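You operate a simulated robot arm through the tools that you are given. There is no shell and no other tool. Be economical: measure what you need, move in short steps, check, and stop when the job is done.

The job below is to be done with a simulated two-armed robot. You get a single attempt, and the scene is never put back.

TASK
Swap the glasses case in the upper cupboard drawer for the shoe brush.
Fine: keep the brass catch down while you pull; the case goes on the table, the drawer ends shut. Where these are worked on the way, their far stop is far enough and under half their travel is too little: upper cupboard drawer.
Where things are to end (x, y in the base frame): glasses case within 60 mm of [700, 500]; shoe brush within 60 mm of [720, 10].

The check looks at the end state, three seconds after you hand in, the way a careful person would. Anything else that was tipped, shoved, dropped, spilled or broken makes it a failure.

THE ROBOT
Two 6-joint arms with two-finger parallel grippers on one trunk, on a base that drives. Base frame: it is fixed to the floor where the robot stands at the start and does not move with it; the origin is under the middle of the robot, x ahead of it, y to its left, z up; the surface under the hand at the start is at about z = 800. Lengths are in mm, angles in degrees, forces in N, time in s.
The left shoulder is at the start at [70, 166, 1432], the right one opposite. With the tool pointing down near the work surface each hand reaches from about 360 to 780 mm from the robot's upright axis, wherever it stands, measured 20 degrees to its own side. Places, roughly: brass catch [500, -200, 800]; inside of the upper cupboard drawer [800, -100, 600]; iron catch [600, 100, 800]; shoe brush (10x5x5 cm) [600, 300, 800]; soap bar (8x5x3 cm) [700, -100, 700]; top of the long table [900, 600, 700]; upper cupboard drawer [700, -100, 700]. Payload 3.91 kg a hand.
Tool frame (each hand has its own): the origin (TCP) lies between the finger pads and is the grasp point; the fingertips stand 30 mm ahead of it; z points along the fingers, y is the line along which they close. The gripper opens to 110 mm. The fingers are 20 mm wide and 10 mm thick; the gripper's body (48 by 112 mm) begins 55 mm behind the TCP.
Orientation is told as [roll, pitch, yaw] about the base's x, y, z axes, in that order, counted from this pose: with the fingers straight down and closing along the base's y, the tool's x points along the base's -x, its y along +y and its z along -z.

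THE INTERFACE
- The arms move only by the tool move_arm. It takes "left_commands", "right_commands" or both (then of equal length, played together; a hand with none holds still); each is a list of rows, each an object of numbers (a shift or turn left out is 0, a gripper value left out holds the last): "x", "y", "z": the shift along the tool's x, y, z in units of 20 mm (1.0 is 20 mm); "rx", "ry", "rz": the turn, a rotation vector about the tool's x, y, z in units of 8 degrees (1.0 is 8 degrees); "jaw": the closure in counts, from 0 (fully open) to 255 (shut). In form: [{"x": .., "y": .., "z": .., "rx": .., "ry": .., "rz": .., "jaw": ..}, ...]. A call has 1 to 20 rows; each row shifts and turns the commanded pose from where the row before left it, along the tool's axes as they then stand. A call with a number of a shift or a turn outside -1 to 1 is refused whole. Each row takes 0.2 s and may step no farther than 50 mm and 8.6 degrees from the row before; otherwise, or with a gripper value out of range, the whole call is refused. Where a pose cannot be reached the arm comes as near as it can. A force on the tool above 40 N (or 10 N above the force at the start of the call, whichever is more), or a blocked arm, ends the call early, and 0.2 s more pass. Each finger travels about 108 mm/s and halts on what it meets, pressing with about 32 N; the grip force reading is that of the motor and also rises with nothing between the fingers. The clock runs only during rows and for 0.2 s after the last one: add rows that do not move to give the fingers time. The reply holds the time, the measured pose of the TCP, the force on the tool along the base axes, the opening and the grip force, in the units named above and with some noise, with the torque about the TCP (base axes, N m) and any sound that the robot's microphone picked up.
- Cameras (640 x 400 px; columns grow to the right, rows downward): "scene" is now at [116.1, 21.6, 1626.8]; the picture's right is [0.30, -0.95, 0.00], its down [-0.82, -0.26, -0.52] and it looks along [0.49, 0.16, -0.86] (base axes); focal length 288 px, centre (320, 200). "left" rides on the left gripper at [77, -7, -114] in its tool frame; the picture's right is [0.09, 1.00, 0.00], its down [-0.80, 0.07, -0.59] and it looks along [-0.59, 0.05, 0.80] (tool axes); focal length 270 px, centre (320, 200). "right" rides on the right gripper at [77, 7, -114] in its tool frame; the picture's right is [-0.09, 1.00, 0.00], its down [-0.80, -0.07, -0.59] and it looks along [-0.59, -0.05, 0.80] (tool axes); focal length 270 px, centre (320, 200). There is no depth. A picture from a camera that has moved, and an enlarged one, comes with that camera's place and axes in the base frame and with its lens.
- capture(camera): a new picture of that camera. No time passes.
- raise_lower(by): slides the trunk up (or, below 0, down) by that many mm; the arms and the scene camera ride with it, the base frame stays. It gives what a move gives, with no picture.
- steer(legs): drives the robot by 1 to 6 legs, each [ahead, left, turn to the left] in mm, mm and degrees, along the robot's own axes; the way and the turn of a leg run together, so that a leg with both is an arc; at most 1500 mm and 180 degrees a leg. The arms and the cameras ride along, it lands a little off, and it stops where it bumps. It gives what a move gives.
- head_to(pan, tilt): turns the head with the scene camera to pan (to the left, within 86 degrees either way) and tilt (down, from -29 to 69), counted from straight ahead of the robot. It gives what a move gives.
- enlarge(camera, box): a new picture of the part [left, top, right, bottom] of that camera's present view, enlarged. No time passes.
- sign_off(): hands the job in; it is judged then, once.

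Work in short steps. Places have to be worked out from the pictures, the camera data and where the tool is seen: move nearer, look again, correct. Check each grasp and each placing, and mend what went wrong. You have 120 turns and 108 pictures in all, those below and enlarged ones among them. Open the grippers and draw the arms clear of the work before you hand the job in, unless the task says otherwise; then end with one line.

The tools are called by a JSON object that holds its "op" and its "data". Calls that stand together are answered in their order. move_arm: Moves the arms, as the interface text tells. Its arguments: {"type":"object","properties":{"left_commands":{"type":"array"},"right_commands":{"type":"array"}},"required":[]} The other tools are called the same way: raise_lower (by) slides the trunk up or down; steer (legs) drives the base; head_to (pan, tilt) turns the head that bears the scene camera; capture (camera) takes a picture; enlarge (camera, box) takes an enlarged picture of a part of a camera's view; sign_off () hands the job in.

At the start:

```text
clock: 0.0
left_tool_pos: [578.2, 420.8, 970.7]
left_tool_rot: [0.0, 0.0, 0.1]
left_contact_force: [0.2, 0.6, -0.4]
left_torque: [-0.02, -0.02, -0.01]
left_finger_gap: 109.7
left_grasp_force: 0.1
right_tool_pos: [689.0, -147.7, 1084.9]
right_tool_rot: [0.1, -0.1, -0.1]
right_contact_force: [-0.6, 0.1, 0.2]
right_torque: [0.0, -0.03, 0.01]
right_finger_gap: 110.0
right_grasp_force: 0.0
trunk travel left (down, up): [-927.0, 13.0]
robot x, y, heading: [3.4, 1.1, 0.2]
head pan, tilt: [17.5, 58.9]
```

scene: 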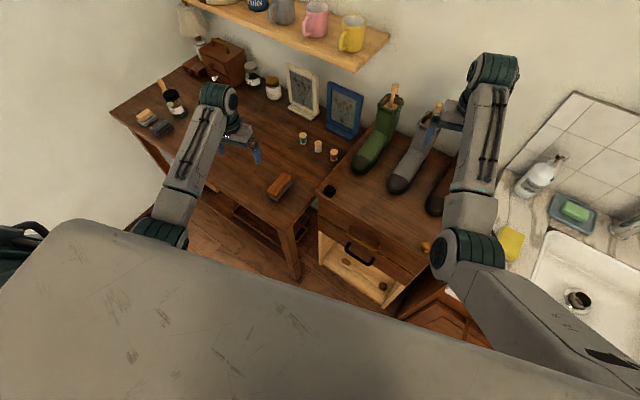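
right: 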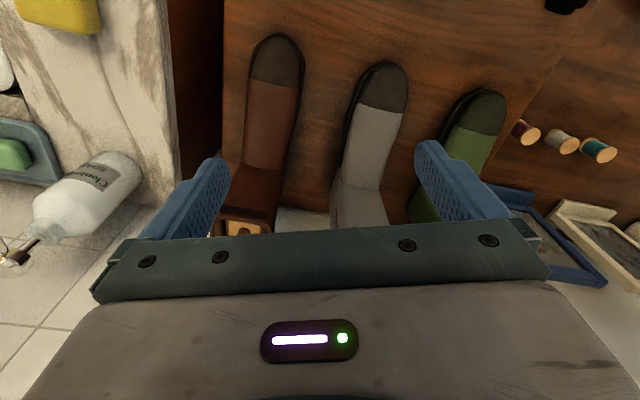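
left: 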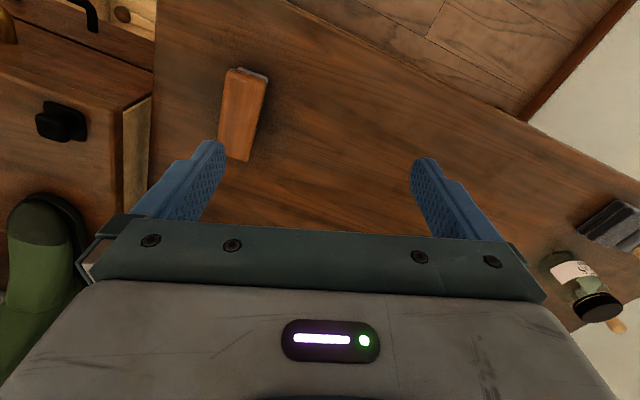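

The scene shows the table with the brush, and the cupboard with a drawer, a black knob (iron catch) and a brass catch on its right. I enlarge the cupboard region to see it properly.

{"op": "enlarge", "data": {"camera": "scene", "box": [260, 160, 480, 320]}}

{"op": "enlarge", "data": {"camera": "scene", "box": [100, 60, 360, 220]}}

```text
2.50 times, centred on (370, 240) of scene
camera zoom: at [116.1, 21.6, 1626.8], right [0.3, -0.95, 0.0], down [-0.82, -0.26, -0.52], along [0.49, 0.16, -0.86], focal length 720 px, centre (195, 100)
```

zoom: 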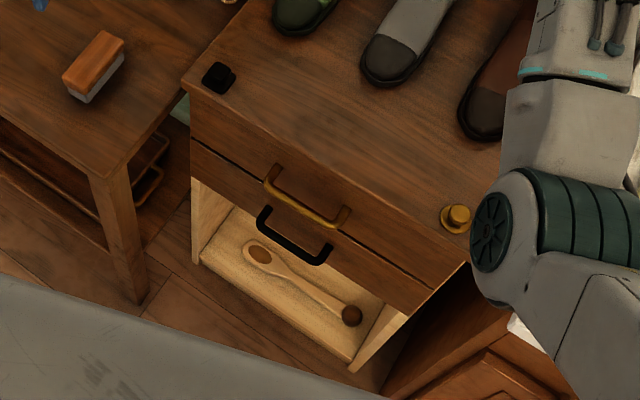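

```text
2.46 times, centred on (230, 140) of scene
camera zoom: at [116.1, 21.6, 1626.8], right [0.3, -0.95, 0.0], down [-0.82, -0.26, -0.52], along [0.49, 0.16, -0.86], focal length 708 px, centre (542, 348)
```

zoom: 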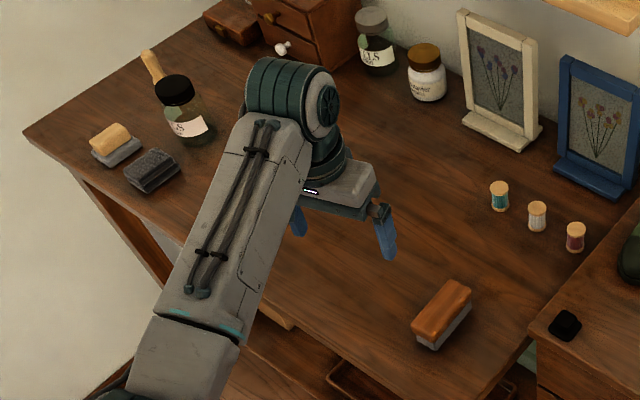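

By triangulation, the brush is near (609, 334, ~778). The furniture is turned about -18°, and the brass catch is near (526, -176). I back off, turn to face the cupboard squarely, and move left.

{"op": "steer", "data": {"legs": [[-250, 0, 0], [0, 0, -18.2], [60, 250, 0]]}}

{"op": "head_to", "data": {"pan": -5, "tilt": 48}}

{"op": "capture", "data": {"camera": "scene"}}

```text
clock: 4.3
left_tool_pos: [567.5, 433.7, 972.2]
left_tool_rot: [0.1, 0.0, -18.5]
left_contact_force: [-0.1, 0.6, -0.3]
left_torque: [0.02, -0.03, -0.02]
left_finger_gap: 110.2
left_grasp_force: 0.1
right_tool_pos: [492.5, -140.9, 1085.2]
right_tool_rot: [0.1, 0.0, -18.5]
right_contact_force: [0.0, -0.6, -1.1]
right_torque: [0.0, -0.02, 0.0]
right_finger_gap: 110.0
right_grasp_force: 0.0
trunk travel left (down, up): [-927.0, 13.0]
robot x, y, heading: [-116.1, 214.3, -18.5]
head pan, tilt: [17.5, 58.9]
```

```text
clock: 5.2
left_tool_pos: [569.4, 435.3, 971.0]
left_tool_rot: [-0.1, 0.0, -18.5]
left_contact_force: [0.0, -1.0, -0.3]
left_torque: [0.02, 0.0, 0.0]
left_finger_gap: 110.0
left_grasp_force: 0.0
right_tool_pos: [494.1, -139.9, 1084.4]
right_tool_rot: [-0.1, 0.1, -18.6]
right_contact_force: [0.9, -0.3, 0.7]
right_torque: [0.01, 0.01, -0.02]
right_finger_gap: 109.9
right_grasp_force: 0.0
trunk travel left (down, up): [-927.0, 13.0]
robot x, y, heading: [-116.3, 221.8, -18.6]
head pan, tilt: [-5.0, 48.0]
```

```text
102 pictures are left
camera scene: at [7.5, 173.7, 1640.8], right [-0.4, -0.92, 0.0], down [-0.68, 0.29, -0.67], along [0.61, -0.27, -0.74], focal length 288 px, centre (320, 200)
```

scene: 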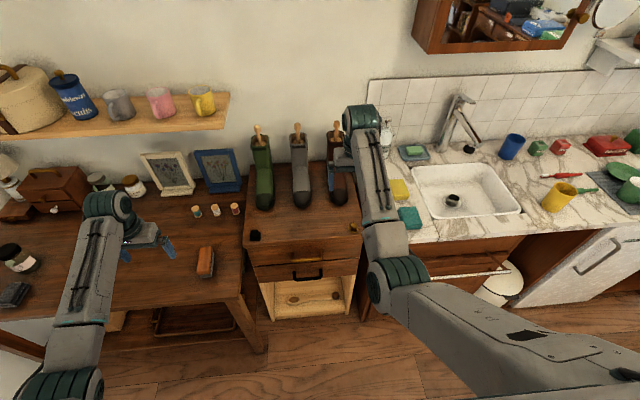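

The robot now faces the cupboard squarely. I zoom in on the cupboard front.

{"op": "enlarge", "data": {"camera": "scene", "box": [230, 190, 390, 320]}}

```text
3.08 times, centred on (310, 255) of scene
camera zoom: at [7.5, 173.7, 1640.8], right [-0.4, -0.92, 0.0], down [-0.68, 0.29, -0.67], along [0.61, -0.27, -0.74], focal length 886 px, centre (351, 31)
```

zoom: 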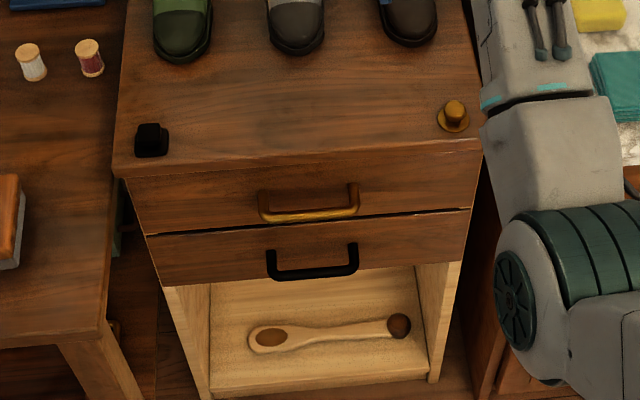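

The handle triangulates to about (526, -2, 702). The brass catch height is uncertain, so I check with the right wrist camera.

{"op": "capture", "data": {"camera": "right"}}

```text
100 pictures are left
camera right: at [422.4, -108.0, 1199.5], right [0.4, 0.92, 0.0], down [0.74, -0.32, 0.59], along [0.54, -0.24, -0.8], focal length 270 px, centre (320, 200)
```

right: 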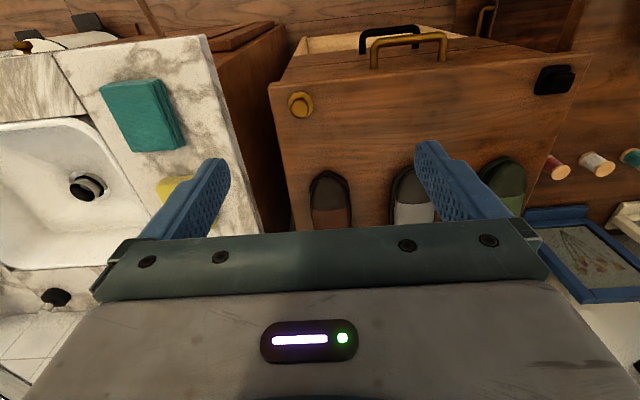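

Using both cameras, the brass catch is near (511, -178), top z≈838. The drawer handle bar is near (519, 0, 715), and the front face is at 18° with top edge z≈820. I bring the right hand, fingers closed, above the catch and turn the left hand so it closes along the pull direction.

{"op": "move_arm", "data": {"right_commands": [{"x": -0.7, "y": -0.8, "jaw": 255}, {"x": -0.7, "y": -0.75}, {"z": 1}, {"z": 1}, {"z": 1}, {"z": 1}, {"z": 1}, {"z": 1}, {"z": 1}, {}, {}, {}], "left_commands": [{"rz": 0.95, "z": -1}, {"rz": 0.95, "z": -1}, {"rz": 0.95}, {"rz": 0.95}, {"rz": 0.95}, {"rz": 0.95}, {"rz": 0.95}, {"rz": 0.95}, {"rz": 0.95}, {"rz": 0.95}, {"rz": 0.95}, {"rz": 0.8}]}}

{"op": "capture", "data": {"camera": "right"}}

{"op": "capture", "data": {"camera": "scene"}}

```text
clock: 7.8
left_tool_pos: [568.2, 435.7, 1010.3]
left_tool_rot: [0.0, 0.0, -108.6]
left_contact_force: [-0.5, -0.3, -0.5]
left_torque: [-0.04, 0.02, 0.01]
left_finger_gap: 109.9
left_grasp_force: 0.0
right_tool_pos: [511.8, -178.0, 944.8]
right_tool_rot: [0.0, 0.0, -18.5]
right_contact_force: [-0.8, 0.0, 0.2]
right_torque: [-0.01, 0.01, 0.0]
right_finger_gap: 0.1
right_grasp_force: 32.3
trunk travel left (down, up): [-927.0, 13.0]
robot x, y, heading: [-115.8, 220.0, -18.8]
head pan, tilt: [-5.0, 48.0]
```

```text
99 pictures are left
camera right: at [439.7, -147.2, 1059.9], right [0.4, 0.92, 0.0], down [0.74, -0.32, 0.59], along [0.54, -0.24, -0.8], focal length 270 px, centre (320, 200)
```

right: 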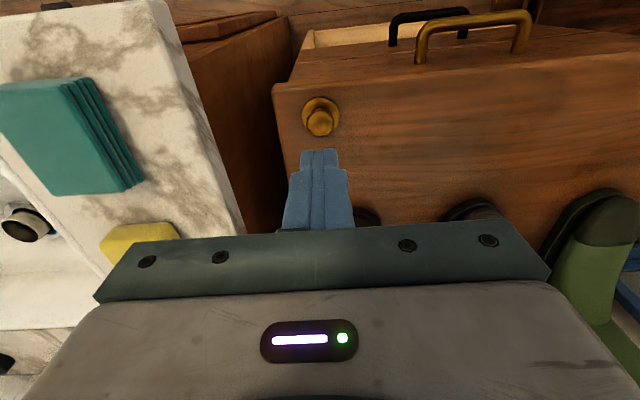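

```text
98 pictures are left
camera scene: at [7.0, 172.6, 1640.8], right [-0.4, -0.92, 0.0], down [-0.68, 0.3, -0.67], along [0.61, -0.27, -0.74], focal length 288 px, centre (320, 200)
```

scene: 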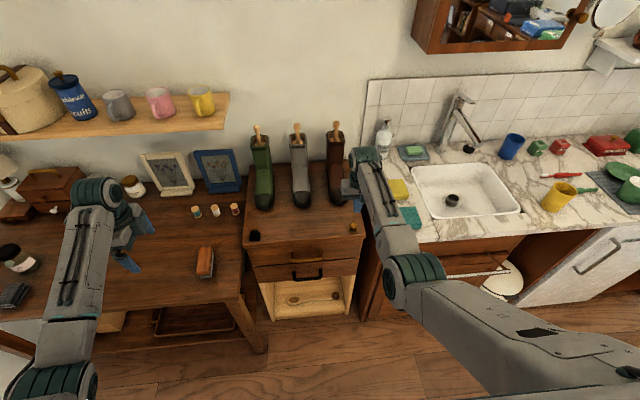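

The catch top is confirmed at about (511, -179, 841), right under the right hand. I now tilt the left hand to point its fingers at the cupboard front, while sliding right to the handle's line.

{"op": "move_arm", "data": {"left_commands": [{"x": -1, "rx": -1, "jaw": 120}, {"x": -1, "rx": -1}, {"x": -1, "rx": -1}, {"x": -1, "rx": -1}, {"x": -1, "rx": -1}, {"x": -1, "rx": -1}, {"x": -1, "rx": -1}, {"x": -1, "rx": -1}, {"x": -1, "rx": -1}, {"x": -1, "rx": -1}, {"x": -1, "rx": -0.5}, {"x": -1}, {"x": -1}, {"x": -1}, {"x": -1}, {"x": -1}, {"x": -1}, {"x": -1}, {"x": -1}, {"x": -1}]}}

{"op": "capture", "data": {"camera": "scene"}}

{"op": "capture", "data": {"camera": "left"}}

```text
clock: 11.3
left_tool_pos: [479.1, 174.2, 992.6]
left_tool_rot: [84.0, 9.0, -109.9]
left_contact_force: [-0.4, -0.1, -0.8]
left_torque: [-0.03, 0.01, -0.01]
left_finger_gap: 58.4
left_grasp_force: 0.0
left hand out of reach, approached as far as the arm can: row 17
right_tool_pos: [511.7, -179.2, 945.8]
right_tool_rot: [0.0, 0.1, -18.6]
right_contact_force: [-0.3, -0.1, 0.9]
right_torque: [0.04, 0.0, 0.01]
right_finger_gap: 0.0
right_grasp_force: 32.0
trunk travel left (down, up): [-927.0, 13.0]
robot x, y, heading: [-115.0, 216.9, -18.5]
head pan, tilt: [-5.0, 48.0]
stopped in row 17 (left hand): the arm was blocked; the commanded pose is now the measured one
```

```text
97 pictures are left
camera scene: at [6.7, 172.3, 1640.8], right [-0.4, -0.92, 0.0], down [-0.68, 0.3, -0.67], along [0.61, -0.27, -0.74], focal length 288 px, centre (320, 200)
```

scene: 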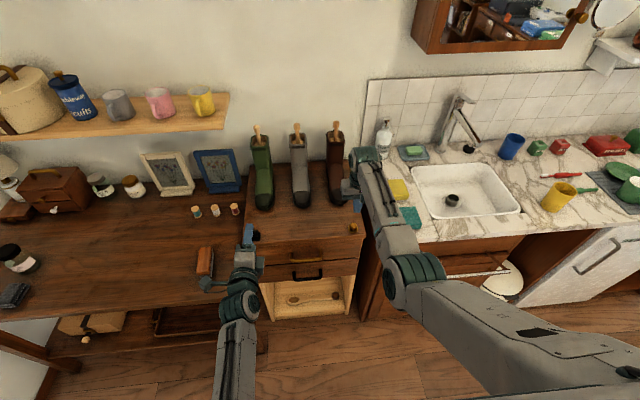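

```text
96 pictures are left
camera left: at [398.3, 283.2, 1009.7], right [0.07, -0.1, 0.99], down [-0.83, -0.56, 0.01], along [0.56, -0.82, -0.12], focal length 270 px, centre (320, 200)
```

left: 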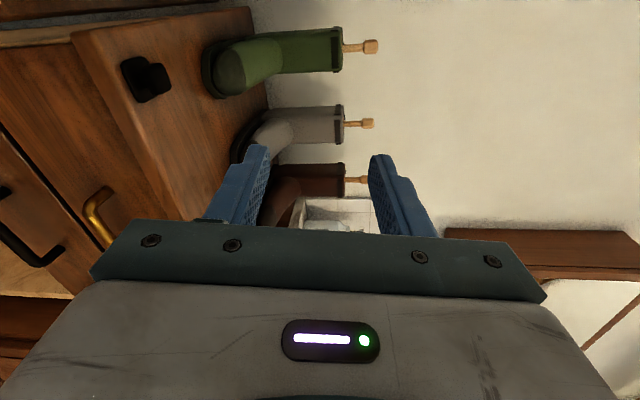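

The left arm hits a joint limit this far to the right. I'll shift the whole robot about 150 mm to the right, with the right hand raised first, so the handle lies ahead of the left shoulder.

{"op": "move_arm", "data": {"right_commands": [{"z": -1}, {"z": -1}, {"z": -1}, {"z": -1}, {"z": -1}]}}

{"op": "steer", "data": {"legs": [[0, -150, 0.3]]}}

```text
clock: 12.5
left_tool_pos: [480.0, 173.9, 993.5]
left_tool_rot: [84.0, 9.0, -109.9]
left_contact_force: [0.6, -0.8, -0.2]
left_torque: [-0.02, 0.01, 0.03]
left_finger_gap: 58.1
left_grasp_force: 0.1
right_tool_pos: [509.9, -179.1, 1046.0]
right_tool_rot: [-0.1, 0.0, -18.6]
right_contact_force: [-0.4, 0.1, 0.8]
right_torque: [0.01, -0.01, -0.01]
right_finger_gap: 0.0
right_grasp_force: 32.4
trunk travel left (down, up): [-927.0, 13.0]
robot x, y, heading: [-119.4, 220.6, -18.3]
head pan, tilt: [-5.0, 48.0]
```

```text
clock: 13.9
left_tool_pos: [435.1, 37.3, 992.1]
left_tool_rot: [83.9, 8.9, -109.6]
left_contact_force: [-0.8, 0.5, -0.1]
left_torque: [0.0, 0.0, -0.01]
left_finger_gap: 58.2
left_grasp_force: 0.1
right_tool_pos: [467.3, -314.3, 1046.8]
right_tool_rot: [-0.1, 0.0, -18.1]
right_contact_force: [-0.2, 0.3, 0.3]
right_torque: [-0.08, 0.02, 0.0]
right_finger_gap: 0.1
right_grasp_force: 31.7
trunk travel left (down, up): [-927.0, 13.0]
robot x, y, heading: [-160.3, 77.5, -17.9]
head pan, tilt: [-5.0, 48.0]
```

The left hand is now on the handle's line (p≈402, s≈171). I correct its 9° roll and descend toward the handle height.

{"op": "move_arm", "data": {"left_commands": [{"rz": -0.6}, {"rz": -0.6}, {"y": -1}, {"y": -1}, {"y": -1}, {"y": -1}, {"y": -1}, {"y": -1}, {"y": -1}, {"y": -1}], "right_commands": [{"y": 1}, {"y": 1}, {"y": 1}, {"y": 1}, {"y": 1}, {"y": 1}, {"y": 0.5}, {"x": -0.4}, {}, {}]}}

{"op": "capture", "data": {"camera": "left"}}

```text
clock: 16.1
left_tool_pos: [431.6, 52.4, 896.0]
left_tool_rot: [84.1, -0.6, -108.5]
left_contact_force: [0.1, 0.3, -0.2]
left_torque: [0.0, 0.02, -0.01]
left_finger_gap: 58.3
left_grasp_force: 0.0
left hand out of reach, approached as far as the arm can: row 4, 5, 6, 7, 8, 9
right_tool_pos: [515.5, -193.2, 1046.6]
right_tool_rot: [0.0, 0.0, -18.1]
right_contact_force: [0.2, -0.9, 0.0]
right_torque: [0.01, -0.01, 0.01]
right_finger_gap: 0.2
right_grasp_force: 32.1
trunk travel left (down, up): [-927.0, 13.0]
robot x, y, heading: [-162.1, 77.2, -18.0]
head pan, tilt: [-5.0, 48.0]
```

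```text
95 pictures are left
camera left: at [347.8, 161.1, 900.4], right [0.13, 0.06, 0.99], down [-0.81, -0.57, 0.14], along [0.58, -0.82, -0.02], focal length 270 px, centre (320, 200)
```

left: 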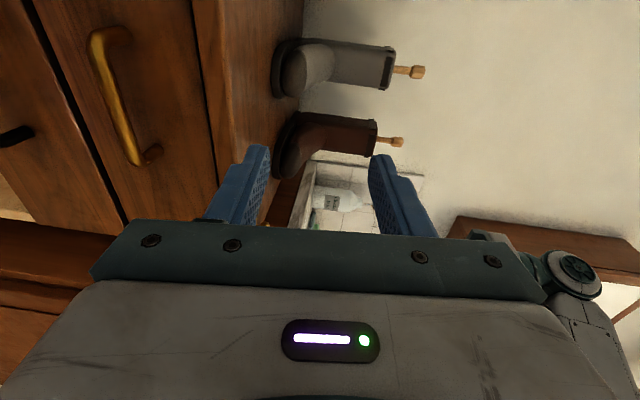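

The arm can't go lower with the hand horizontal, so I'll lower the trunk 180 mm. I raise and centre the right hand first, so it ends just above the catch.

{"op": "move_arm", "data": {"right_commands": [{"x": 0.4, "y": 0.6, "z": -1}, {"z": -1}, {"z": -0.4}]}}

{"op": "raise_lower", "data": {"by": -180}}

{"op": "capture", "data": {"camera": "left"}}

{"op": "capture", "data": {"camera": "right"}}

{"op": "capture", "data": {"camera": "scene"}}

```text
clock: 16.9
left_tool_pos: [431.6, 50.4, 896.1]
left_tool_rot: [84.0, -0.5, -108.5]
left_contact_force: [-1.3, -0.3, 0.1]
left_torque: [0.0, -0.01, 0.0]
left_finger_gap: 58.0
left_grasp_force: 0.1
right_tool_pos: [510.5, -181.3, 1093.2]
right_tool_rot: [0.0, 0.0, -18.0]
right_contact_force: [0.3, -0.1, 0.2]
right_torque: [0.02, 0.01, 0.01]
right_finger_gap: 0.0
right_grasp_force: 32.5
trunk travel left (down, up): [-927.0, 13.0]
robot x, y, heading: [-165.3, 76.3, -18.0]
head pan, tilt: [-5.0, 48.0]
```

```text
clock: 18.9
left_tool_pos: [431.0, 50.7, 717.2]
left_tool_rot: [84.1, -0.6, -108.5]
left_contact_force: [0.3, -0.2, -0.4]
left_torque: [0.0, -0.01, 0.03]
left_finger_gap: 58.3
left_grasp_force: 0.0
right_tool_pos: [512.5, -180.5, 914.8]
right_tool_rot: [0.0, 0.0, -18.0]
right_contact_force: [0.5, 0.0, -0.3]
right_torque: [0.0, 0.02, 0.0]
right_finger_gap: 0.0
right_grasp_force: 32.0
trunk travel left (down, up): [-747.0, 193.0]
robot x, y, heading: [-162.4, 74.8, -18.1]
head pan, tilt: [-5.0, 48.0]
```

```text
94 pictures are left
camera left: at [347.3, 160.6, 720.9], right [0.13, 0.06, 0.99], down [-0.81, -0.57, 0.14], along [0.58, -0.82, -0.03], focal length 270 px, centre (320, 200)
```

left: 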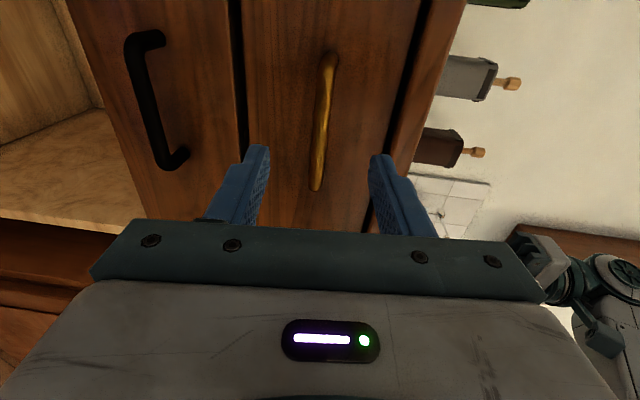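

```text
93 pictures are left
camera right: at [439.7, -150.0, 1028.8], right [0.39, 0.92, 0.0], down [0.74, -0.32, 0.59], along [0.55, -0.23, -0.8], focal length 270 px, centre (320, 200)
```

right: 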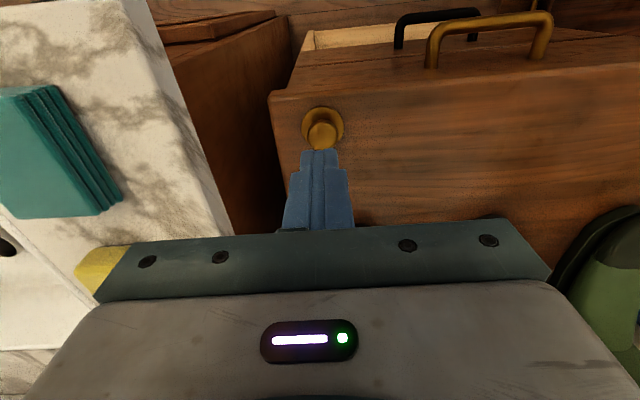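

```text
92 pictures are left
camera scene: at [-40.0, 31.6, 1460.9], right [-0.39, -0.92, 0.0], down [-0.68, 0.29, -0.67], along [0.62, -0.26, -0.74], focal length 288 px, centre (320, 200)
```

scene: 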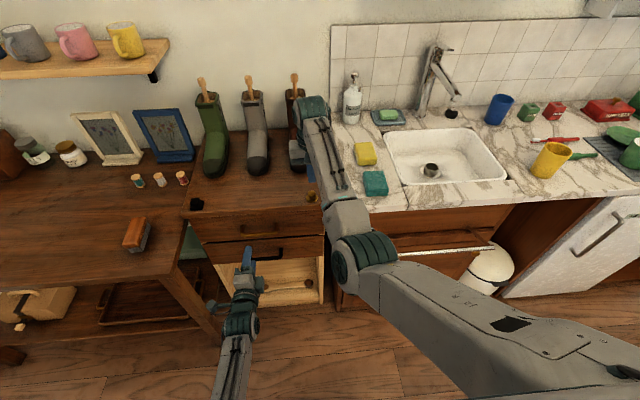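

The bar lies midway between the left fingers, centred at s≈171, z≈708. I advance about 84 mm along the fingers and look before closing.

{"op": "move_arm", "data": {"left_commands": [{"x": -0.5, "z": 0.7}, {"z": 0.7}, {"z": 0.7}, {"z": 0.7}, {"z": 0.7}, {"z": 0.7}]}}

{"op": "capture", "data": {"camera": "left"}}

```text
clock: 20.3
left_tool_pos: [507.7, 15.0, 706.5]
left_tool_rot: [84.0, -0.6, -108.6]
left_contact_force: [-0.1, 0.3, -0.7]
left_torque: [-0.03, -0.02, 0.02]
left_finger_gap: 58.3
left_grasp_force: 0.1
right_tool_pos: [512.5, -180.7, 913.2]
right_tool_rot: [0.0, 0.0, -18.1]
right_contact_force: [0.7, 0.3, 0.0]
right_torque: [0.01, 0.02, 0.01]
right_finger_gap: 0.1
right_grasp_force: 32.3
trunk travel left (down, up): [-747.0, 193.0]
robot x, y, heading: [-160.9, 80.8, -18.0]
head pan, tilt: [-5.0, 48.0]
```

```text
91 pictures are left
camera left: at [423.8, 124.1, 711.4], right [0.13, 0.06, 0.99], down [-0.81, -0.57, 0.14], along [0.58, -0.82, -0.03], focal length 270 px, centre (320, 200)
```

left: 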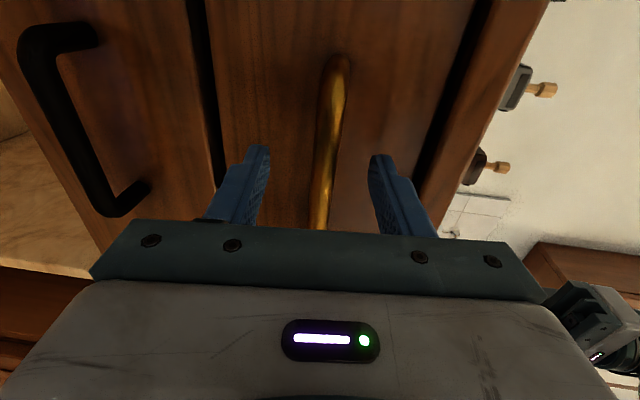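

The bar lies between the pads. I close the left fingers on it.

{"op": "move_arm", "data": {"left_commands": [{"jaw": 255}, {}, {}, {}, {}]}}

{"op": "capture", "data": {"camera": "left"}}

```text
clock: 21.5
left_tool_pos: [505.9, 15.0, 708.8]
left_tool_rot: [84.2, -0.5, -108.5]
left_contact_force: [1.7, 2.0, 8.7]
left_torque: [0.44, -0.38, 0.01]
left_finger_gap: 13.7
left_grasp_force: 45.1
right_tool_pos: [511.8, -179.6, 916.3]
right_tool_rot: [0.1, -0.1, -18.0]
right_contact_force: [0.3, -0.2, 0.0]
right_torque: [0.01, -0.01, 0.0]
right_finger_gap: 0.0
right_grasp_force: 31.9
trunk travel left (down, up): [-747.0, 193.0]
robot x, y, heading: [-161.9, 77.6, -18.1]
head pan, tilt: [-5.0, 48.0]
```

```text
90 pictures are left
camera left: at [423.2, 124.3, 713.2], right [0.13, 0.06, 0.99], down [-0.81, -0.57, 0.14], along [0.58, -0.82, -0.02], focal length 270 px, centre (320, 200)
```

left: 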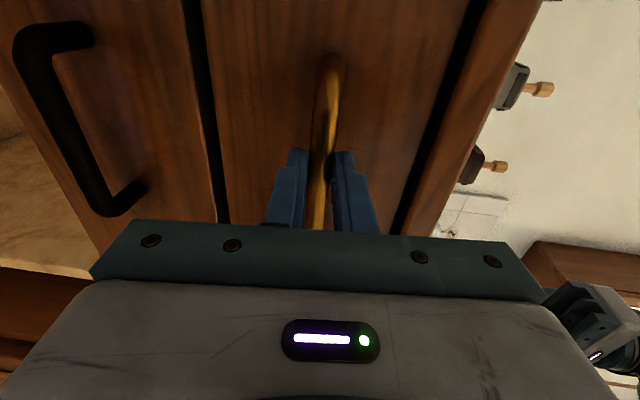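

Gripped at 13.7 mm. Now the right hand lowers onto the brass catch in small steps.

{"op": "move_arm", "data": {"right_commands": [{"z": 1}, {"z": 0.7}, {"z": 0.25}, {"z": 0.25}, {"z": 0.25}], "left_commands": [{"y": 0.1}, {}, {}, {}, {}]}}

{"op": "capture", "data": {"camera": "right"}}

```text
clock: 22.7
left_tool_pos: [506.2, 15.8, 709.7]
left_tool_rot: [84.0, -0.6, -108.6]
left_contact_force: [-0.3, 2.3, 0.8]
left_torque: [0.48, -0.19, 0.05]
left_finger_gap: 13.7
left_grasp_force: 45.0
right_tool_pos: [511.6, -180.3, 864.8]
right_tool_rot: [0.0, -0.1, -18.1]
right_contact_force: [-0.8, 0.1, 0.4]
right_torque: [0.0, 0.03, 0.0]
right_finger_gap: 0.0
right_grasp_force: 32.5
trunk travel left (down, up): [-747.0, 193.0]
robot x, y, heading: [-162.2, 78.1, -17.8]
head pan, tilt: [-5.0, 48.0]
```

```text
89 pictures are left
camera right: at [439.5, -149.8, 979.8], right [0.39, 0.92, 0.0], down [0.74, -0.32, 0.59], along [0.55, -0.23, -0.8], focal length 270 px, centre (320, 200)
```

right: 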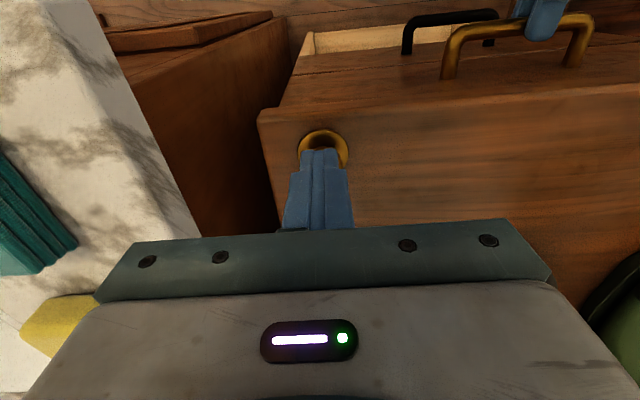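

The tips are just at the catch but there's no force yet. I continue down in small steps.

{"op": "move_arm", "data": {"right_commands": [{"z": 0.2}, {"z": 0.2}, {"z": 0.2}, {}]}}

```text
clock: 23.7
left_tool_pos: [507.5, 14.0, 709.2]
left_tool_rot: [84.1, -0.5, -108.5]
left_contact_force: [-0.1, 1.9, -1.2]
left_torque: [0.49, -0.14, -0.03]
left_finger_gap: 13.7
left_grasp_force: 45.0
right_tool_pos: [510.3, -180.3, 854.2]
right_tool_rot: [-0.1, 0.0, -18.2]
right_contact_force: [0.2, -0.1, 1.6]
right_torque: [0.01, 0.01, 0.03]
right_finger_gap: 0.0
right_grasp_force: 32.2
trunk travel left (down, up): [-747.0, 193.0]
robot x, y, heading: [-160.8, 74.5, -18.1]
head pan, tilt: [-5.0, 48.0]
```

Contact may be just starting at 1.6 N. I press further.

{"op": "move_arm", "data": {"right_commands": [{"z": 0.2}, {"z": 0.2}, {"z": 0.15}, {}]}}

```text
clock: 24.7
left_tool_pos: [505.7, 15.3, 708.7]
left_tool_rot: [83.9, -0.5, -108.5]
left_contact_force: [-0.8, 2.2, -9.3]
left_torque: [0.57, 0.08, 0.03]
left_finger_gap: 13.6
left_grasp_force: 44.6
right_tool_pos: [511.8, -181.0, 843.2]
right_tool_rot: [-0.1, -0.3, -18.2]
right_contact_force: [0.3, -1.8, 16.2]
right_torque: [-0.09, -0.18, 0.09]
right_finger_gap: 0.1
right_grasp_force: 31.8
trunk travel left (down, up): [-747.0, 193.0]
robot x, y, heading: [-159.5, 77.6, -17.9]
head pan, tilt: [-5.0, 48.0]
```

The catch has gone down about 11 mm with 16 N on it. A little more, to make sure it is at the bottom.

{"op": "move_arm", "data": {"right_commands": [{"z": 0.1}, {"z": 0.1}, {}]}}

```text
clock: 25.5
left_tool_pos: [505.0, 15.7, 709.2]
left_tool_rot: [84.0, -0.6, -108.5]
left_contact_force: [-0.1, 2.1, -23.1]
left_torque: [0.66, 0.36, -0.16]
left_finger_gap: 13.7
left_grasp_force: 44.9
right_tool_pos: [511.8, -179.2, 841.9]
right_tool_rot: [0.0, -0.6, -18.0]
right_contact_force: [-0.1, -3.5, 39.3]
right_torque: [-0.16, -0.4, 0.04]
right_finger_gap: 0.1
right_grasp_force: 31.5
trunk travel left (down, up): [-747.0, 193.0]
robot x, y, heading: [-162.8, 81.0, -18.3]
head pan, tilt: [-5.0, 48.0]
```

The catch is bottomed at 39 N. I ease off slightly and start pulling the drawer.

{"op": "move_arm", "data": {"right_commands": [{"z": -0.1}, {}, {}, {}, {}, {}], "left_commands": [{}, {"z": -0.3, "y": -0.03}, {"z": -0.3, "y": -0.03}, {"z": -0.3, "y": -0.03}, {"z": -0.3, "y": -0.03}, {}]}}

{"op": "capture", "data": {"camera": "left"}}

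```text
clock: 26.9
left_tool_pos: [483.2, 22.4, 708.4]
left_tool_rot: [84.1, -0.6, -108.5]
left_contact_force: [-2.4, -7.6, -24.6]
left_torque: [0.61, 0.3, -0.34]
left_finger_gap: 13.9
left_grasp_force: 44.7
right_tool_pos: [511.9, -179.6, 844.4]
right_tool_rot: [0.0, -0.3, -18.0]
right_contact_force: [2.2, 1.1, 34.3]
right_torque: [-0.1, -0.41, -0.04]
right_finger_gap: 0.0
right_grasp_force: 31.7
trunk travel left (down, up): [-747.0, 193.0]
robot x, y, heading: [-158.8, 77.8, -18.0]
head pan, tilt: [-5.0, 48.0]
```

```text
88 pictures are left
camera left: at [399.3, 132.2, 713.9], right [0.13, 0.06, 0.99], down [-0.81, -0.57, 0.14], along [0.57, -0.82, -0.03], focal length 270 px, centre (320, 200)
```

left: 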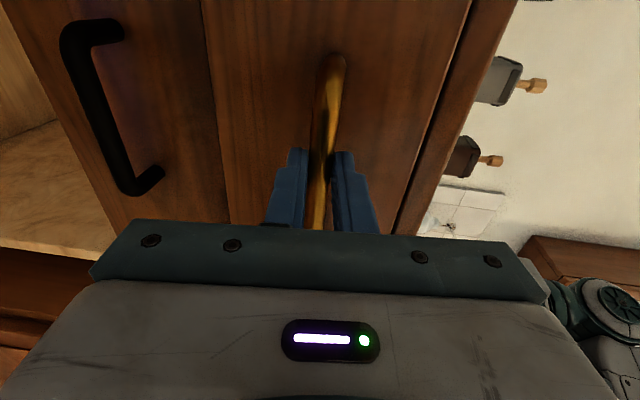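

The drawer is sliding. I keep the catch held and pull on, relaxing the vertical load on the left hand.

{"op": "move_arm", "data": {"left_commands": [{"z": -0.5, "y": -0.15}, {"z": -0.5, "y": -0.1}, {"z": -0.5, "y": -0.05}, {"z": -0.5, "y": -0.05}, {"z": -0.5, "y": -0.05}, {"z": -0.5, "y": -0.05}, {"z": -0.5, "y": -0.05}, {"z": -0.5, "y": -0.05}, {}]}}

{"op": "capture", "data": {"camera": "scene"}}

```text
clock: 28.9
left_tool_pos: [405.7, 48.8, 709.3]
left_tool_rot: [84.2, -0.5, -108.5]
left_contact_force: [-8.2, -23.5, -10.9]
left_torque: [0.43, 0.1, -0.69]
left_finger_gap: 13.8
left_grasp_force: 45.0
right_tool_pos: [509.9, -181.3, 843.8]
right_tool_rot: [0.0, -0.2, -18.1]
right_contact_force: [3.9, 6.7, 29.8]
right_torque: [0.14, -0.45, 0.02]
right_finger_gap: 0.0
right_grasp_force: 32.0
trunk travel left (down, up): [-747.0, 193.0]
robot x, y, heading: [-158.1, 75.8, -18.1]
head pan, tilt: [-5.0, 48.0]
```

```text
87 pictures are left
camera scene: at [-44.1, 30.8, 1461.2], right [-0.39, -0.92, 0.0], down [-0.68, 0.29, -0.67], along [0.62, -0.26, -0.74], focal length 288 px, centre (320, 200)
```

scene: 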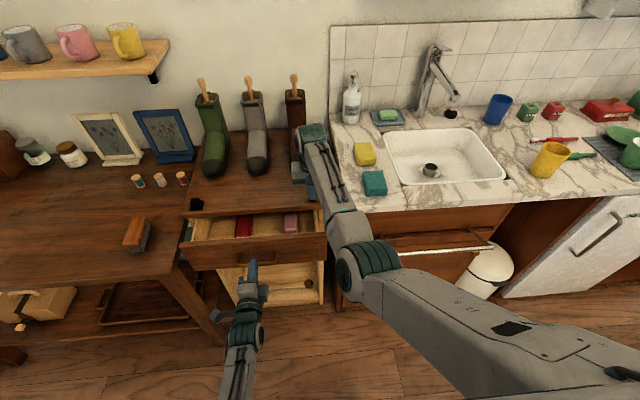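

The drawer is out about 105 mm, and a red item and a pink item are visible inside. I correct a small sideways load and keep pulling.

{"op": "move_arm", "data": {"left_commands": [{"z": -0.4, "y": -0.08, "x": -0.12}, {"z": -0.5, "y": -0.05, "x": -0.1}, {"z": -0.5, "y": -0.05, "x": -0.03}, {"z": -0.5, "y": -0.05, "x": -0.03}, {"z": -0.5, "y": -0.05, "x": -0.03}, {"z": -0.5, "y": -0.05, "x": -0.03}, {}]}}

```text
clock: 30.5
left_tool_pos: [350.1, 64.4, 708.2]
left_tool_rot: [84.4, -0.8, -108.6]
left_contact_force: [11.8, 38.1, -0.8]
left_torque: [0.77, -0.24, 0.78]
left_finger_gap: 13.6
left_grasp_force: 45.4
right_tool_pos: [511.4, -175.9, 843.3]
right_tool_rot: [-0.1, -0.3, -17.9]
right_contact_force: [0.3, -4.3, 25.7]
right_torque: [-0.22, -0.26, 0.02]
right_finger_gap: 0.0
right_grasp_force: 32.1
trunk travel left (down, up): [-747.0, 193.0]
robot x, y, heading: [-158.7, 76.1, -18.0]
head pan, tilt: [-5.0, 48.0]
```

I overcorrected sideways, so I give back 4 mm and continue.

{"op": "move_arm", "data": {"left_commands": [{"x": 0.2}, {"z": -0.4, "y": -0.04, "x": -0.015}, {"z": -0.5, "y": -0.05, "x": -0.015}, {"z": -0.5, "y": -0.05, "x": -0.015}, {"z": -0.5, "y": -0.05, "x": -0.015}, {}]}}

{"op": "capture", "data": {"camera": "scene"}}

```text
clock: 31.9
left_tool_pos: [312.3, 75.4, 709.1]
left_tool_rot: [84.4, -0.6, -108.5]
left_contact_force: [-1.3, -5.0, 6.1]
left_torque: [0.37, -0.28, -0.8]
left_finger_gap: 13.8
left_grasp_force: 44.5
right_tool_pos: [508.8, -178.7, 843.3]
right_tool_rot: [0.1, -0.2, -18.1]
right_contact_force: [0.1, 10.3, 24.1]
right_torque: [0.28, -0.24, 0.08]
right_finger_gap: 0.1
right_grasp_force: 32.0
trunk travel left (down, up): [-747.0, 193.0]
robot x, y, heading: [-160.5, 72.9, -18.3]
head pan, tilt: [-5.0, 48.0]
```

```text
86 pictures are left
camera scene: at [-45.6, 34.2, 1461.5], right [-0.39, -0.92, 0.0], down [-0.68, 0.29, -0.67], along [0.62, -0.26, -0.74], focal length 288 px, centre (320, 200)
```

scene: 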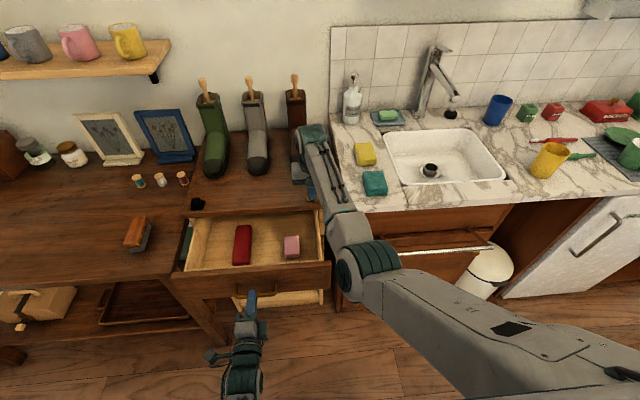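

It's open about 203 mm, with the red glasses case and the pink soap fully visible. I pull on toward the far stop.

{"op": "move_arm", "data": {"left_commands": [{"z": -0.5, "y": -0.06, "x": -0.015}, {"z": -0.5, "y": -0.05, "x": -0.015}, {"z": -0.5, "y": -0.05, "x": -0.015}, {}]}}

```text
clock: 32.9
left_tool_pos: [285.0, 86.3, 709.1]
left_tool_rot: [84.3, -0.5, -108.6]
left_contact_force: [2.5, 4.3, 4.4]
left_torque: [0.38, -0.26, 0.0]
left_finger_gap: 13.7
left_grasp_force: 44.9
right_tool_pos: [507.9, -179.5, 844.1]
right_tool_rot: [0.0, -0.3, -18.1]
right_contact_force: [-5.6, 4.7, 23.8]
right_torque: [0.11, -0.08, 0.07]
right_finger_gap: 0.0
right_grasp_force: 31.7
trunk travel left (down, up): [-747.0, 193.0]
robot x, y, heading: [-161.6, 79.7, -18.3]
head pan, tilt: [-5.0, 48.0]
```

{"op": "move_arm", "data": {"left_commands": [{"z": -0.5, "y": -0.06, "x": -0.015}, {"z": -0.5, "y": -0.05, "x": -0.015}, {"z": -0.5, "y": -0.05, "x": -0.015}, {}]}}

```text
clock: 33.9
left_tool_pos: [258.5, 94.7, 709.8]
left_tool_rot: [84.6, 0.3, -109.1]
left_contact_force: [-9.4, -33.4, -13.1]
left_torque: [-0.43, 0.44, -1.27]
left_finger_gap: 13.7
left_grasp_force: 44.7
right_tool_pos: [507.8, -180.8, 843.9]
right_tool_rot: [0.2, -0.2, -18.2]
right_contact_force: [-3.8, 9.7, 28.1]
right_torque: [0.27, -0.17, 0.05]
right_finger_gap: 0.0
right_grasp_force: 32.4
trunk travel left (down, up): [-747.0, 193.0]
robot x, y, heading: [-160.5, 73.7, -18.1]
head pan, tilt: [-5.0, 48.0]
```

Open about 258 mm with some sideways load. I look at how far it is.

{"op": "capture", "data": {"camera": "scene"}}

{"op": "move_arm", "data": {"left_commands": [{"x": -0.1}, {"z": -0.25, "y": -0.03}, {"z": -0.25, "y": -0.03}, {}]}}

```text
85 pictures are left
camera scene: at [-45.9, 29.7, 1461.2], right [-0.39, -0.92, 0.0], down [-0.68, 0.29, -0.67], along [0.62, -0.26, -0.74], focal length 288 px, centre (320, 200)
```

scene: 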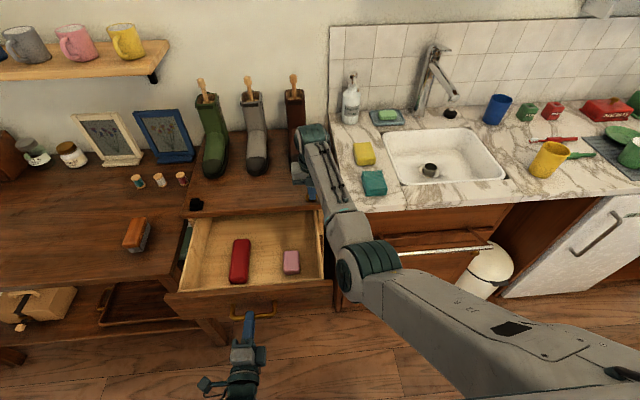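

```text
clock: 34.9
left_tool_pos: [250.1, 98.3, 710.0]
left_tool_rot: [84.8, 0.8, -109.1]
left_contact_force: [-10.7, -35.0, -25.4]
left_torque: [-0.73, 0.76, -0.98]
left_finger_gap: 13.7
left_grasp_force: 44.9
right_tool_pos: [509.5, -182.2, 844.1]
right_tool_rot: [0.2, -0.4, -18.1]
right_contact_force: [-6.1, 4.5, 32.3]
right_torque: [0.12, -0.13, -0.01]
right_finger_gap: 0.0
right_grasp_force: 31.8
trunk travel left (down, up): [-747.0, 193.0]
robot x, y, heading: [-159.6, 76.6, -18.1]
head pan, tilt: [-5.0, 48.0]
```

The drawer is open about 268 mm, well beyond half. I open the left fingers, lift the right hand off the catch, and back off with the base.

{"op": "move_arm", "data": {"left_commands": [{"jaw": 100}, {}, {}, {}, {}], "right_commands": [{"z": -0.5}, {"z": -1}, {"z": -1}, {"z": -1}, {"z": -1}]}}

{"op": "steer", "data": {"legs": [[-100, 0, 0]]}}

{"op": "capture", "data": {"camera": "scene"}}

```text
clock: 36.1
left_tool_pos: [251.1, 100.1, 707.9]
left_tool_rot: [84.5, 0.5, -109.2]
left_contact_force: [0.6, 0.7, 0.1]
left_torque: [-0.04, 0.0, 0.0]
left_finger_gap: 67.1
left_grasp_force: 0.0
right_tool_pos: [510.7, -180.1, 931.3]
right_tool_rot: [0.0, 0.1, -18.0]
right_contact_force: [0.5, -0.4, 0.2]
right_torque: [0.02, 0.04, -0.03]
right_finger_gap: 0.0
right_grasp_force: 31.8
trunk travel left (down, up): [-747.0, 193.0]
robot x, y, heading: [-160.9, 71.9, -18.1]
head pan, tilt: [-5.0, 48.0]
```

```text
clock: 37.2
left_tool_pos: [156.1, 130.6, 706.0]
left_tool_rot: [84.3, 0.6, -109.1]
left_contact_force: [-0.4, 0.8, 1.0]
left_torque: [-0.01, -0.01, 0.02]
left_finger_gap: 66.9
left_grasp_force: 0.1
right_tool_pos: [415.9, -149.9, 929.0]
right_tool_rot: [0.0, 0.0, -18.0]
right_contact_force: [0.1, -1.4, -0.5]
right_torque: [0.0, 0.01, 0.0]
right_finger_gap: 0.0
right_grasp_force: 31.9
trunk travel left (down, up): [-747.0, 193.0]
robot x, y, heading: [-255.8, 112.2, -18.2]
head pan, tilt: [-5.0, 48.0]
```

```text
84 pictures are left
camera scene: at [-134.2, 62.5, 1460.8], right [-0.39, -0.92, 0.0], down [-0.68, 0.29, -0.67], along [0.62, -0.26, -0.74], focal length 288 px, centre (320, 200)
```

scene: 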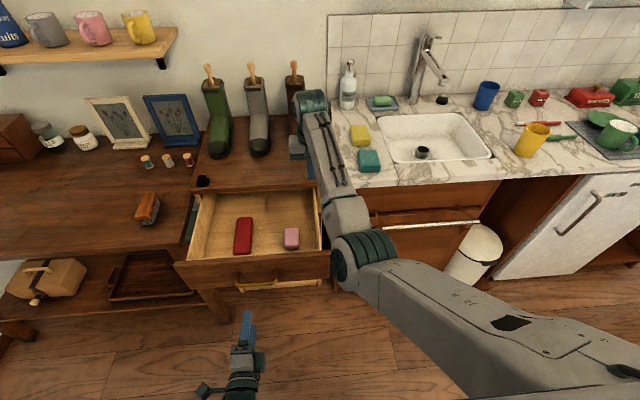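

The red case is estimated near (472, 83), which is almost exactly where the brush must go with the drawer open. I raise the left hand and return it to a fingers-down pose.

{"op": "move_arm", "data": {"left_commands": [{"y": 1}, {"y": 1}, {"y": 1}, {"y": 1}, {"y": 1}, {"y": 1}, {"y": 1}, {"y": 1}, {"y": 1}, {"y": 1}, {"y": 1}, {"y": 1}]}}

{"op": "move_arm", "data": {"left_commands": [{"rx": 1}, {"rx": 1}, {"rx": 1}, {"rx": 1}, {"rx": 1}, {"rx": 1}, {"rx": 1}, {"rx": 1}, {"rx": 1}, {"rx": 1}, {"rx": 0.55}, {"y": 1, "jaw": 0}, {"y": 1}, {"y": 1}, {"y": 1}, {"y": 1}, {"y": 1}, {"y": 1}, {"y": 1}]}}

```text
clock: 38.9
left_tool_pos: [177.7, 144.7, 842.1]
left_tool_rot: [85.2, 7.8, -114.2]
left_contact_force: [0.3, 0.0, 0.8]
left_torque: [0.0, 0.04, -0.01]
left_finger_gap: 66.8
left_grasp_force: 0.2
right_tool_pos: [416.8, -149.3, 929.4]
right_tool_rot: [0.0, 0.0, -18.0]
right_contact_force: [-0.9, 0.4, -0.1]
right_torque: [0.0, 0.0, 0.0]
right_finger_gap: 0.0
right_grasp_force: 31.4
trunk travel left (down, up): [-747.0, 193.0]
robot x, y, heading: [-255.8, 104.7, -18.3]
head pan, tilt: [-5.0, 48.0]
stopped in row 8 (left hand): the arm was blocked; the commanded pose is now the measured one
```

```text
clock: 39.8
left_tool_pos: [144.1, 167.3, 824.7]
left_tool_rot: [62.3, 15.6, -122.4]
left_contact_force: [-0.7, -0.3, 0.9]
left_torque: [-0.02, -0.01, 0.02]
left_finger_gap: 66.9
left_grasp_force: 0.0
left hand out of reach, approached as far as the arm can: row 1, 3, 4
right_tool_pos: [415.4, -148.5, 931.4]
right_tool_rot: [0.0, 0.0, -18.0]
right_contact_force: [-1.0, 0.1, -0.4]
right_torque: [0.01, -0.04, -0.03]
right_finger_gap: 0.0
right_grasp_force: 32.4
trunk travel left (down, up): [-747.0, 193.0]
robot x, y, heading: [-254.5, 108.0, -17.8]
head pan, tilt: [-5.0, 48.0]
stopped in row 4 (left hand): the arm was blocked; the commanded pose is now the measured one
```

The hand is folded too near the body. I move it forward and up, then straighten it.

{"op": "move_arm", "data": {"left_commands": [{"y": 1}, {"y": 1}, {"y": 1}, {"z": 0.9, "y": 0.6}, {"z": 0.9, "y": 0.6}, {"z": 0.9, "y": 0.6}, {"z": 0.9, "y": 0.6}, {"z": 0.9, "y": 0.6}, {"z": 0.9, "y": 0.6}, {"z": 0.9, "y": 0.6}]}}

```text
clock: 40.6
left_tool_pos: [140.9, 165.3, 851.3]
left_tool_rot: [59.2, 22.9, -130.0]
left_contact_force: [-1.2, -0.4, 0.5]
left_torque: [0.01, 0.01, -0.03]
left_finger_gap: 66.7
left_grasp_force: 0.0
left hand out of reach, approached as far as the arm can: row 2, 3
right_tool_pos: [416.9, -148.7, 930.3]
right_tool_rot: [0.0, 0.0, -18.0]
right_contact_force: [-0.3, 0.3, 0.2]
right_torque: [0.02, 0.0, 0.01]
right_finger_gap: 0.0
right_grasp_force: 32.0
trunk travel left (down, up): [-747.0, 193.0]
robot x, y, heading: [-257.2, 106.1, -17.9]
head pan, tilt: [-5.0, 48.0]
stopped in row 3 (left hand): the arm was blocked; the commanded pose is now the measured one
```

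I push straight forward at this height, since its current axes allow a level advance.

{"op": "move_arm", "data": {"left_commands": [{"z": 0.9, "x": 0.35, "y": 0.4}, {"z": 0.9, "x": 0.35, "y": 0.4}, {"z": 0.9, "x": 0.35, "y": 0.4}, {"z": 0.9, "x": 0.35, "y": 0.4}, {"z": 0.9, "x": 0.35, "y": 0.4}, {"z": 0.9, "x": 0.35, "y": 0.4}, {"z": 0.9, "x": 0.35, "y": 0.4}, {"z": 0.9, "x": 0.35, "y": 0.4}]}}

{"op": "capture", "data": {"camera": "scene"}}

```text
clock: 42.4
left_tool_pos: [218.5, 130.6, 791.8]
left_tool_rot: [60.4, 22.1, -130.7]
left_contact_force: [0.1, 0.2, 0.0]
left_torque: [0.02, 0.0, -0.01]
left_finger_gap: 67.0
left_grasp_force: 0.0
left hand out of reach, approached as far as the arm can: row 1, 2, 3, 4, 5, 6, 7, 8
right_tool_pos: [417.4, -149.1, 929.7]
right_tool_rot: [0.0, -0.1, -18.0]
right_contact_force: [-0.6, -0.2, 0.6]
right_torque: [0.01, -0.03, -0.01]
right_finger_gap: 0.1
right_grasp_force: 31.8
trunk travel left (down, up): [-747.0, 193.0]
robot x, y, heading: [-255.8, 105.0, -18.1]
head pan, tilt: [-5.0, 48.0]
```

```text
83 pictures are left
camera scene: at [-133.3, 62.8, 1460.8], right [-0.39, -0.92, 0.0], down [-0.68, 0.29, -0.67], along [0.62, -0.26, -0.74], focal length 288 px, centre (320, 200)
```

scene: 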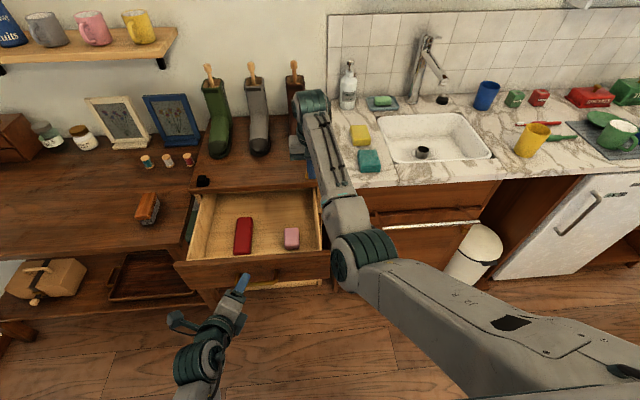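

The arm is cramped between the body and the drawer. I back the robot 200 mm to get room to unfold it.

{"op": "steer", "data": {"legs": [[-200, 0, 0]]}}

{"op": "move_arm", "data": {"left_commands": [{"z": 1, "x": 0.35, "y": 0.4}, {"z": 1, "x": 0.35, "y": 0.4}, {"z": 1, "x": 0.35, "y": 0.4}, {"z": 1, "x": 0.35, "y": 0.4}, {"z": 1, "x": 0.35, "y": 0.4}, {"z": 1, "x": 0.35, "y": 0.4}, {"z": 1, "x": 0.35, "y": 0.4}, {"z": 1, "x": 0.35, "y": 0.4}]}}

```text
clock: 44.0
left_tool_pos: [29.0, 191.3, 790.5]
left_tool_rot: [60.6, 22.3, -130.8]
left_contact_force: [-0.2, -0.7, -0.8]
left_torque: [0.02, 0.02, 0.01]
left_finger_gap: 67.1
left_grasp_force: 0.0
right_tool_pos: [227.6, -88.0, 928.8]
right_tool_rot: [0.2, 0.0, -18.1]
right_contact_force: [0.0, 0.2, 0.2]
right_torque: [0.0, 0.0, 0.0]
right_finger_gap: 0.0
right_grasp_force: 31.9
trunk travel left (down, up): [-747.0, 193.0]
robot x, y, heading: [-446.7, 169.0, -18.1]
head pan, tilt: [-5.0, 48.0]
```

```text
clock: 45.8
left_tool_pos: [197.5, 155.6, 763.6]
left_tool_rot: [60.8, 22.1, -131.2]
left_contact_force: [0.0, -0.4, 0.1]
left_torque: [0.02, -0.01, -0.01]
left_finger_gap: 67.1
left_grasp_force: 0.0
left hand out of reach, approached as far as the arm can: row 2, 3, 4, 5, 6, 8
right_tool_pos: [228.1, -89.6, 929.9]
right_tool_rot: [0.0, -0.1, -18.1]
right_contact_force: [0.6, -0.6, 0.5]
right_torque: [-0.01, 0.01, -0.01]
right_finger_gap: 0.0
right_grasp_force: 32.4
trunk travel left (down, up): [-747.0, 193.0]
robot x, y, heading: [-443.1, 170.6, -18.1]
head pan, tilt: [-5.0, 48.0]
```

Room is available now. I rotate the left hand back to fingers-down by one combined rotation.

{"op": "move_arm", "data": {"left_commands": [{"rx": 0.86, "ry": -0.13, "rz": -0.44}, {"rx": 0.86, "ry": -0.13, "rz": -0.44}, {"rx": 0.86, "ry": -0.13, "rz": -0.44}, {"rx": 0.86, "ry": -0.13, "rz": -0.44}, {"rx": 0.86, "ry": -0.13, "rz": -0.44}, {"rx": 0.86, "ry": -0.13, "rz": -0.44}, {"rx": 0.86, "ry": -0.13, "rz": -0.44}, {"rx": 0.86, "ry": -0.13, "rz": -0.44}, {"rx": 0.86, "ry": -0.13, "rz": -0.44}]}}

```text
clock: 47.8
left_tool_pos: [240.2, 334.5, 748.6]
left_tool_rot: [1.1, -1.7, -109.1]
left_contact_force: [-0.1, -0.8, 0.5]
left_torque: [-0.03, 0.02, -0.02]
left_finger_gap: 66.6
left_grasp_force: 0.2
left hand out of reach, approached as far as the arm can: row 1, 2, 3, 4, 5, 6, 7, 8, 9
right_tool_pos: [228.0, -88.7, 929.4]
right_tool_rot: [0.0, 0.0, -18.2]
right_contact_force: [0.0, 1.4, 0.1]
right_torque: [-0.01, -0.01, 0.0]
right_finger_gap: 0.0
right_grasp_force: 32.3
trunk travel left (down, up): [-747.0, 193.0]
robot x, y, heading: [-448.8, 171.9, -18.0]
head pan, tilt: [-5.0, 48.0]
```

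Fingers are down again. I rotate to yaw -18° and raise to about z = 950.

{"op": "move_arm", "data": {"left_commands": [{"z": -1, "rz": -0.95, "jaw": 0}, {"z": -1, "rz": -0.95}, {"z": -1, "rz": -0.95}, {"z": -1, "rz": -0.95}, {"z": -1, "rz": -0.95}, {"z": -1, "rz": -0.95}, {"z": -1, "rz": -0.95}, {"z": -1, "rz": -0.95}, {"z": -1, "rz": -0.95}, {"z": -1, "rz": -0.95}, {"rz": -0.95}, {"rz": -0.95}]}}

{"op": "capture", "data": {"camera": "scene"}}

```text
clock: 50.4
left_tool_pos: [287.1, 354.6, 884.6]
left_tool_rot: [-0.9, -0.7, -22.6]
left_contact_force: [0.1, -0.8, -0.1]
left_torque: [0.0, 0.0, 0.0]
left_finger_gap: 110.2
left_grasp_force: 0.0
left hand out of reach, approached as far as the arm can: row 6, 7, 8, 9, 10, 12
right_tool_pos: [228.1, -88.6, 928.5]
right_tool_rot: [-0.1, -0.1, -18.1]
right_contact_force: [0.0, 0.1, 1.5]
right_torque: [-0.01, -0.02, -0.03]
right_finger_gap: 0.0
right_grasp_force: 32.1
trunk travel left (down, up): [-747.0, 193.0]
robot x, y, heading: [-445.3, 171.7, -17.9]
head pan, tilt: [-5.0, 48.0]
```

```text
82 pictures are left
camera scene: at [-322.2, 123.8, 1460.7], right [-0.39, -0.92, 0.0], down [-0.68, 0.29, -0.67], along [0.61, -0.26, -0.74], focal length 288 px, centre (320, 200)
```

scene: 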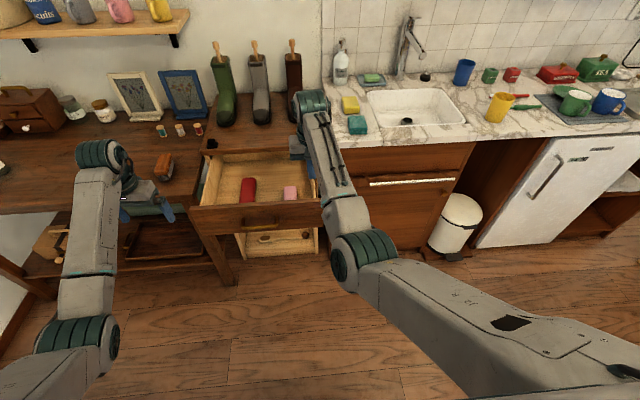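

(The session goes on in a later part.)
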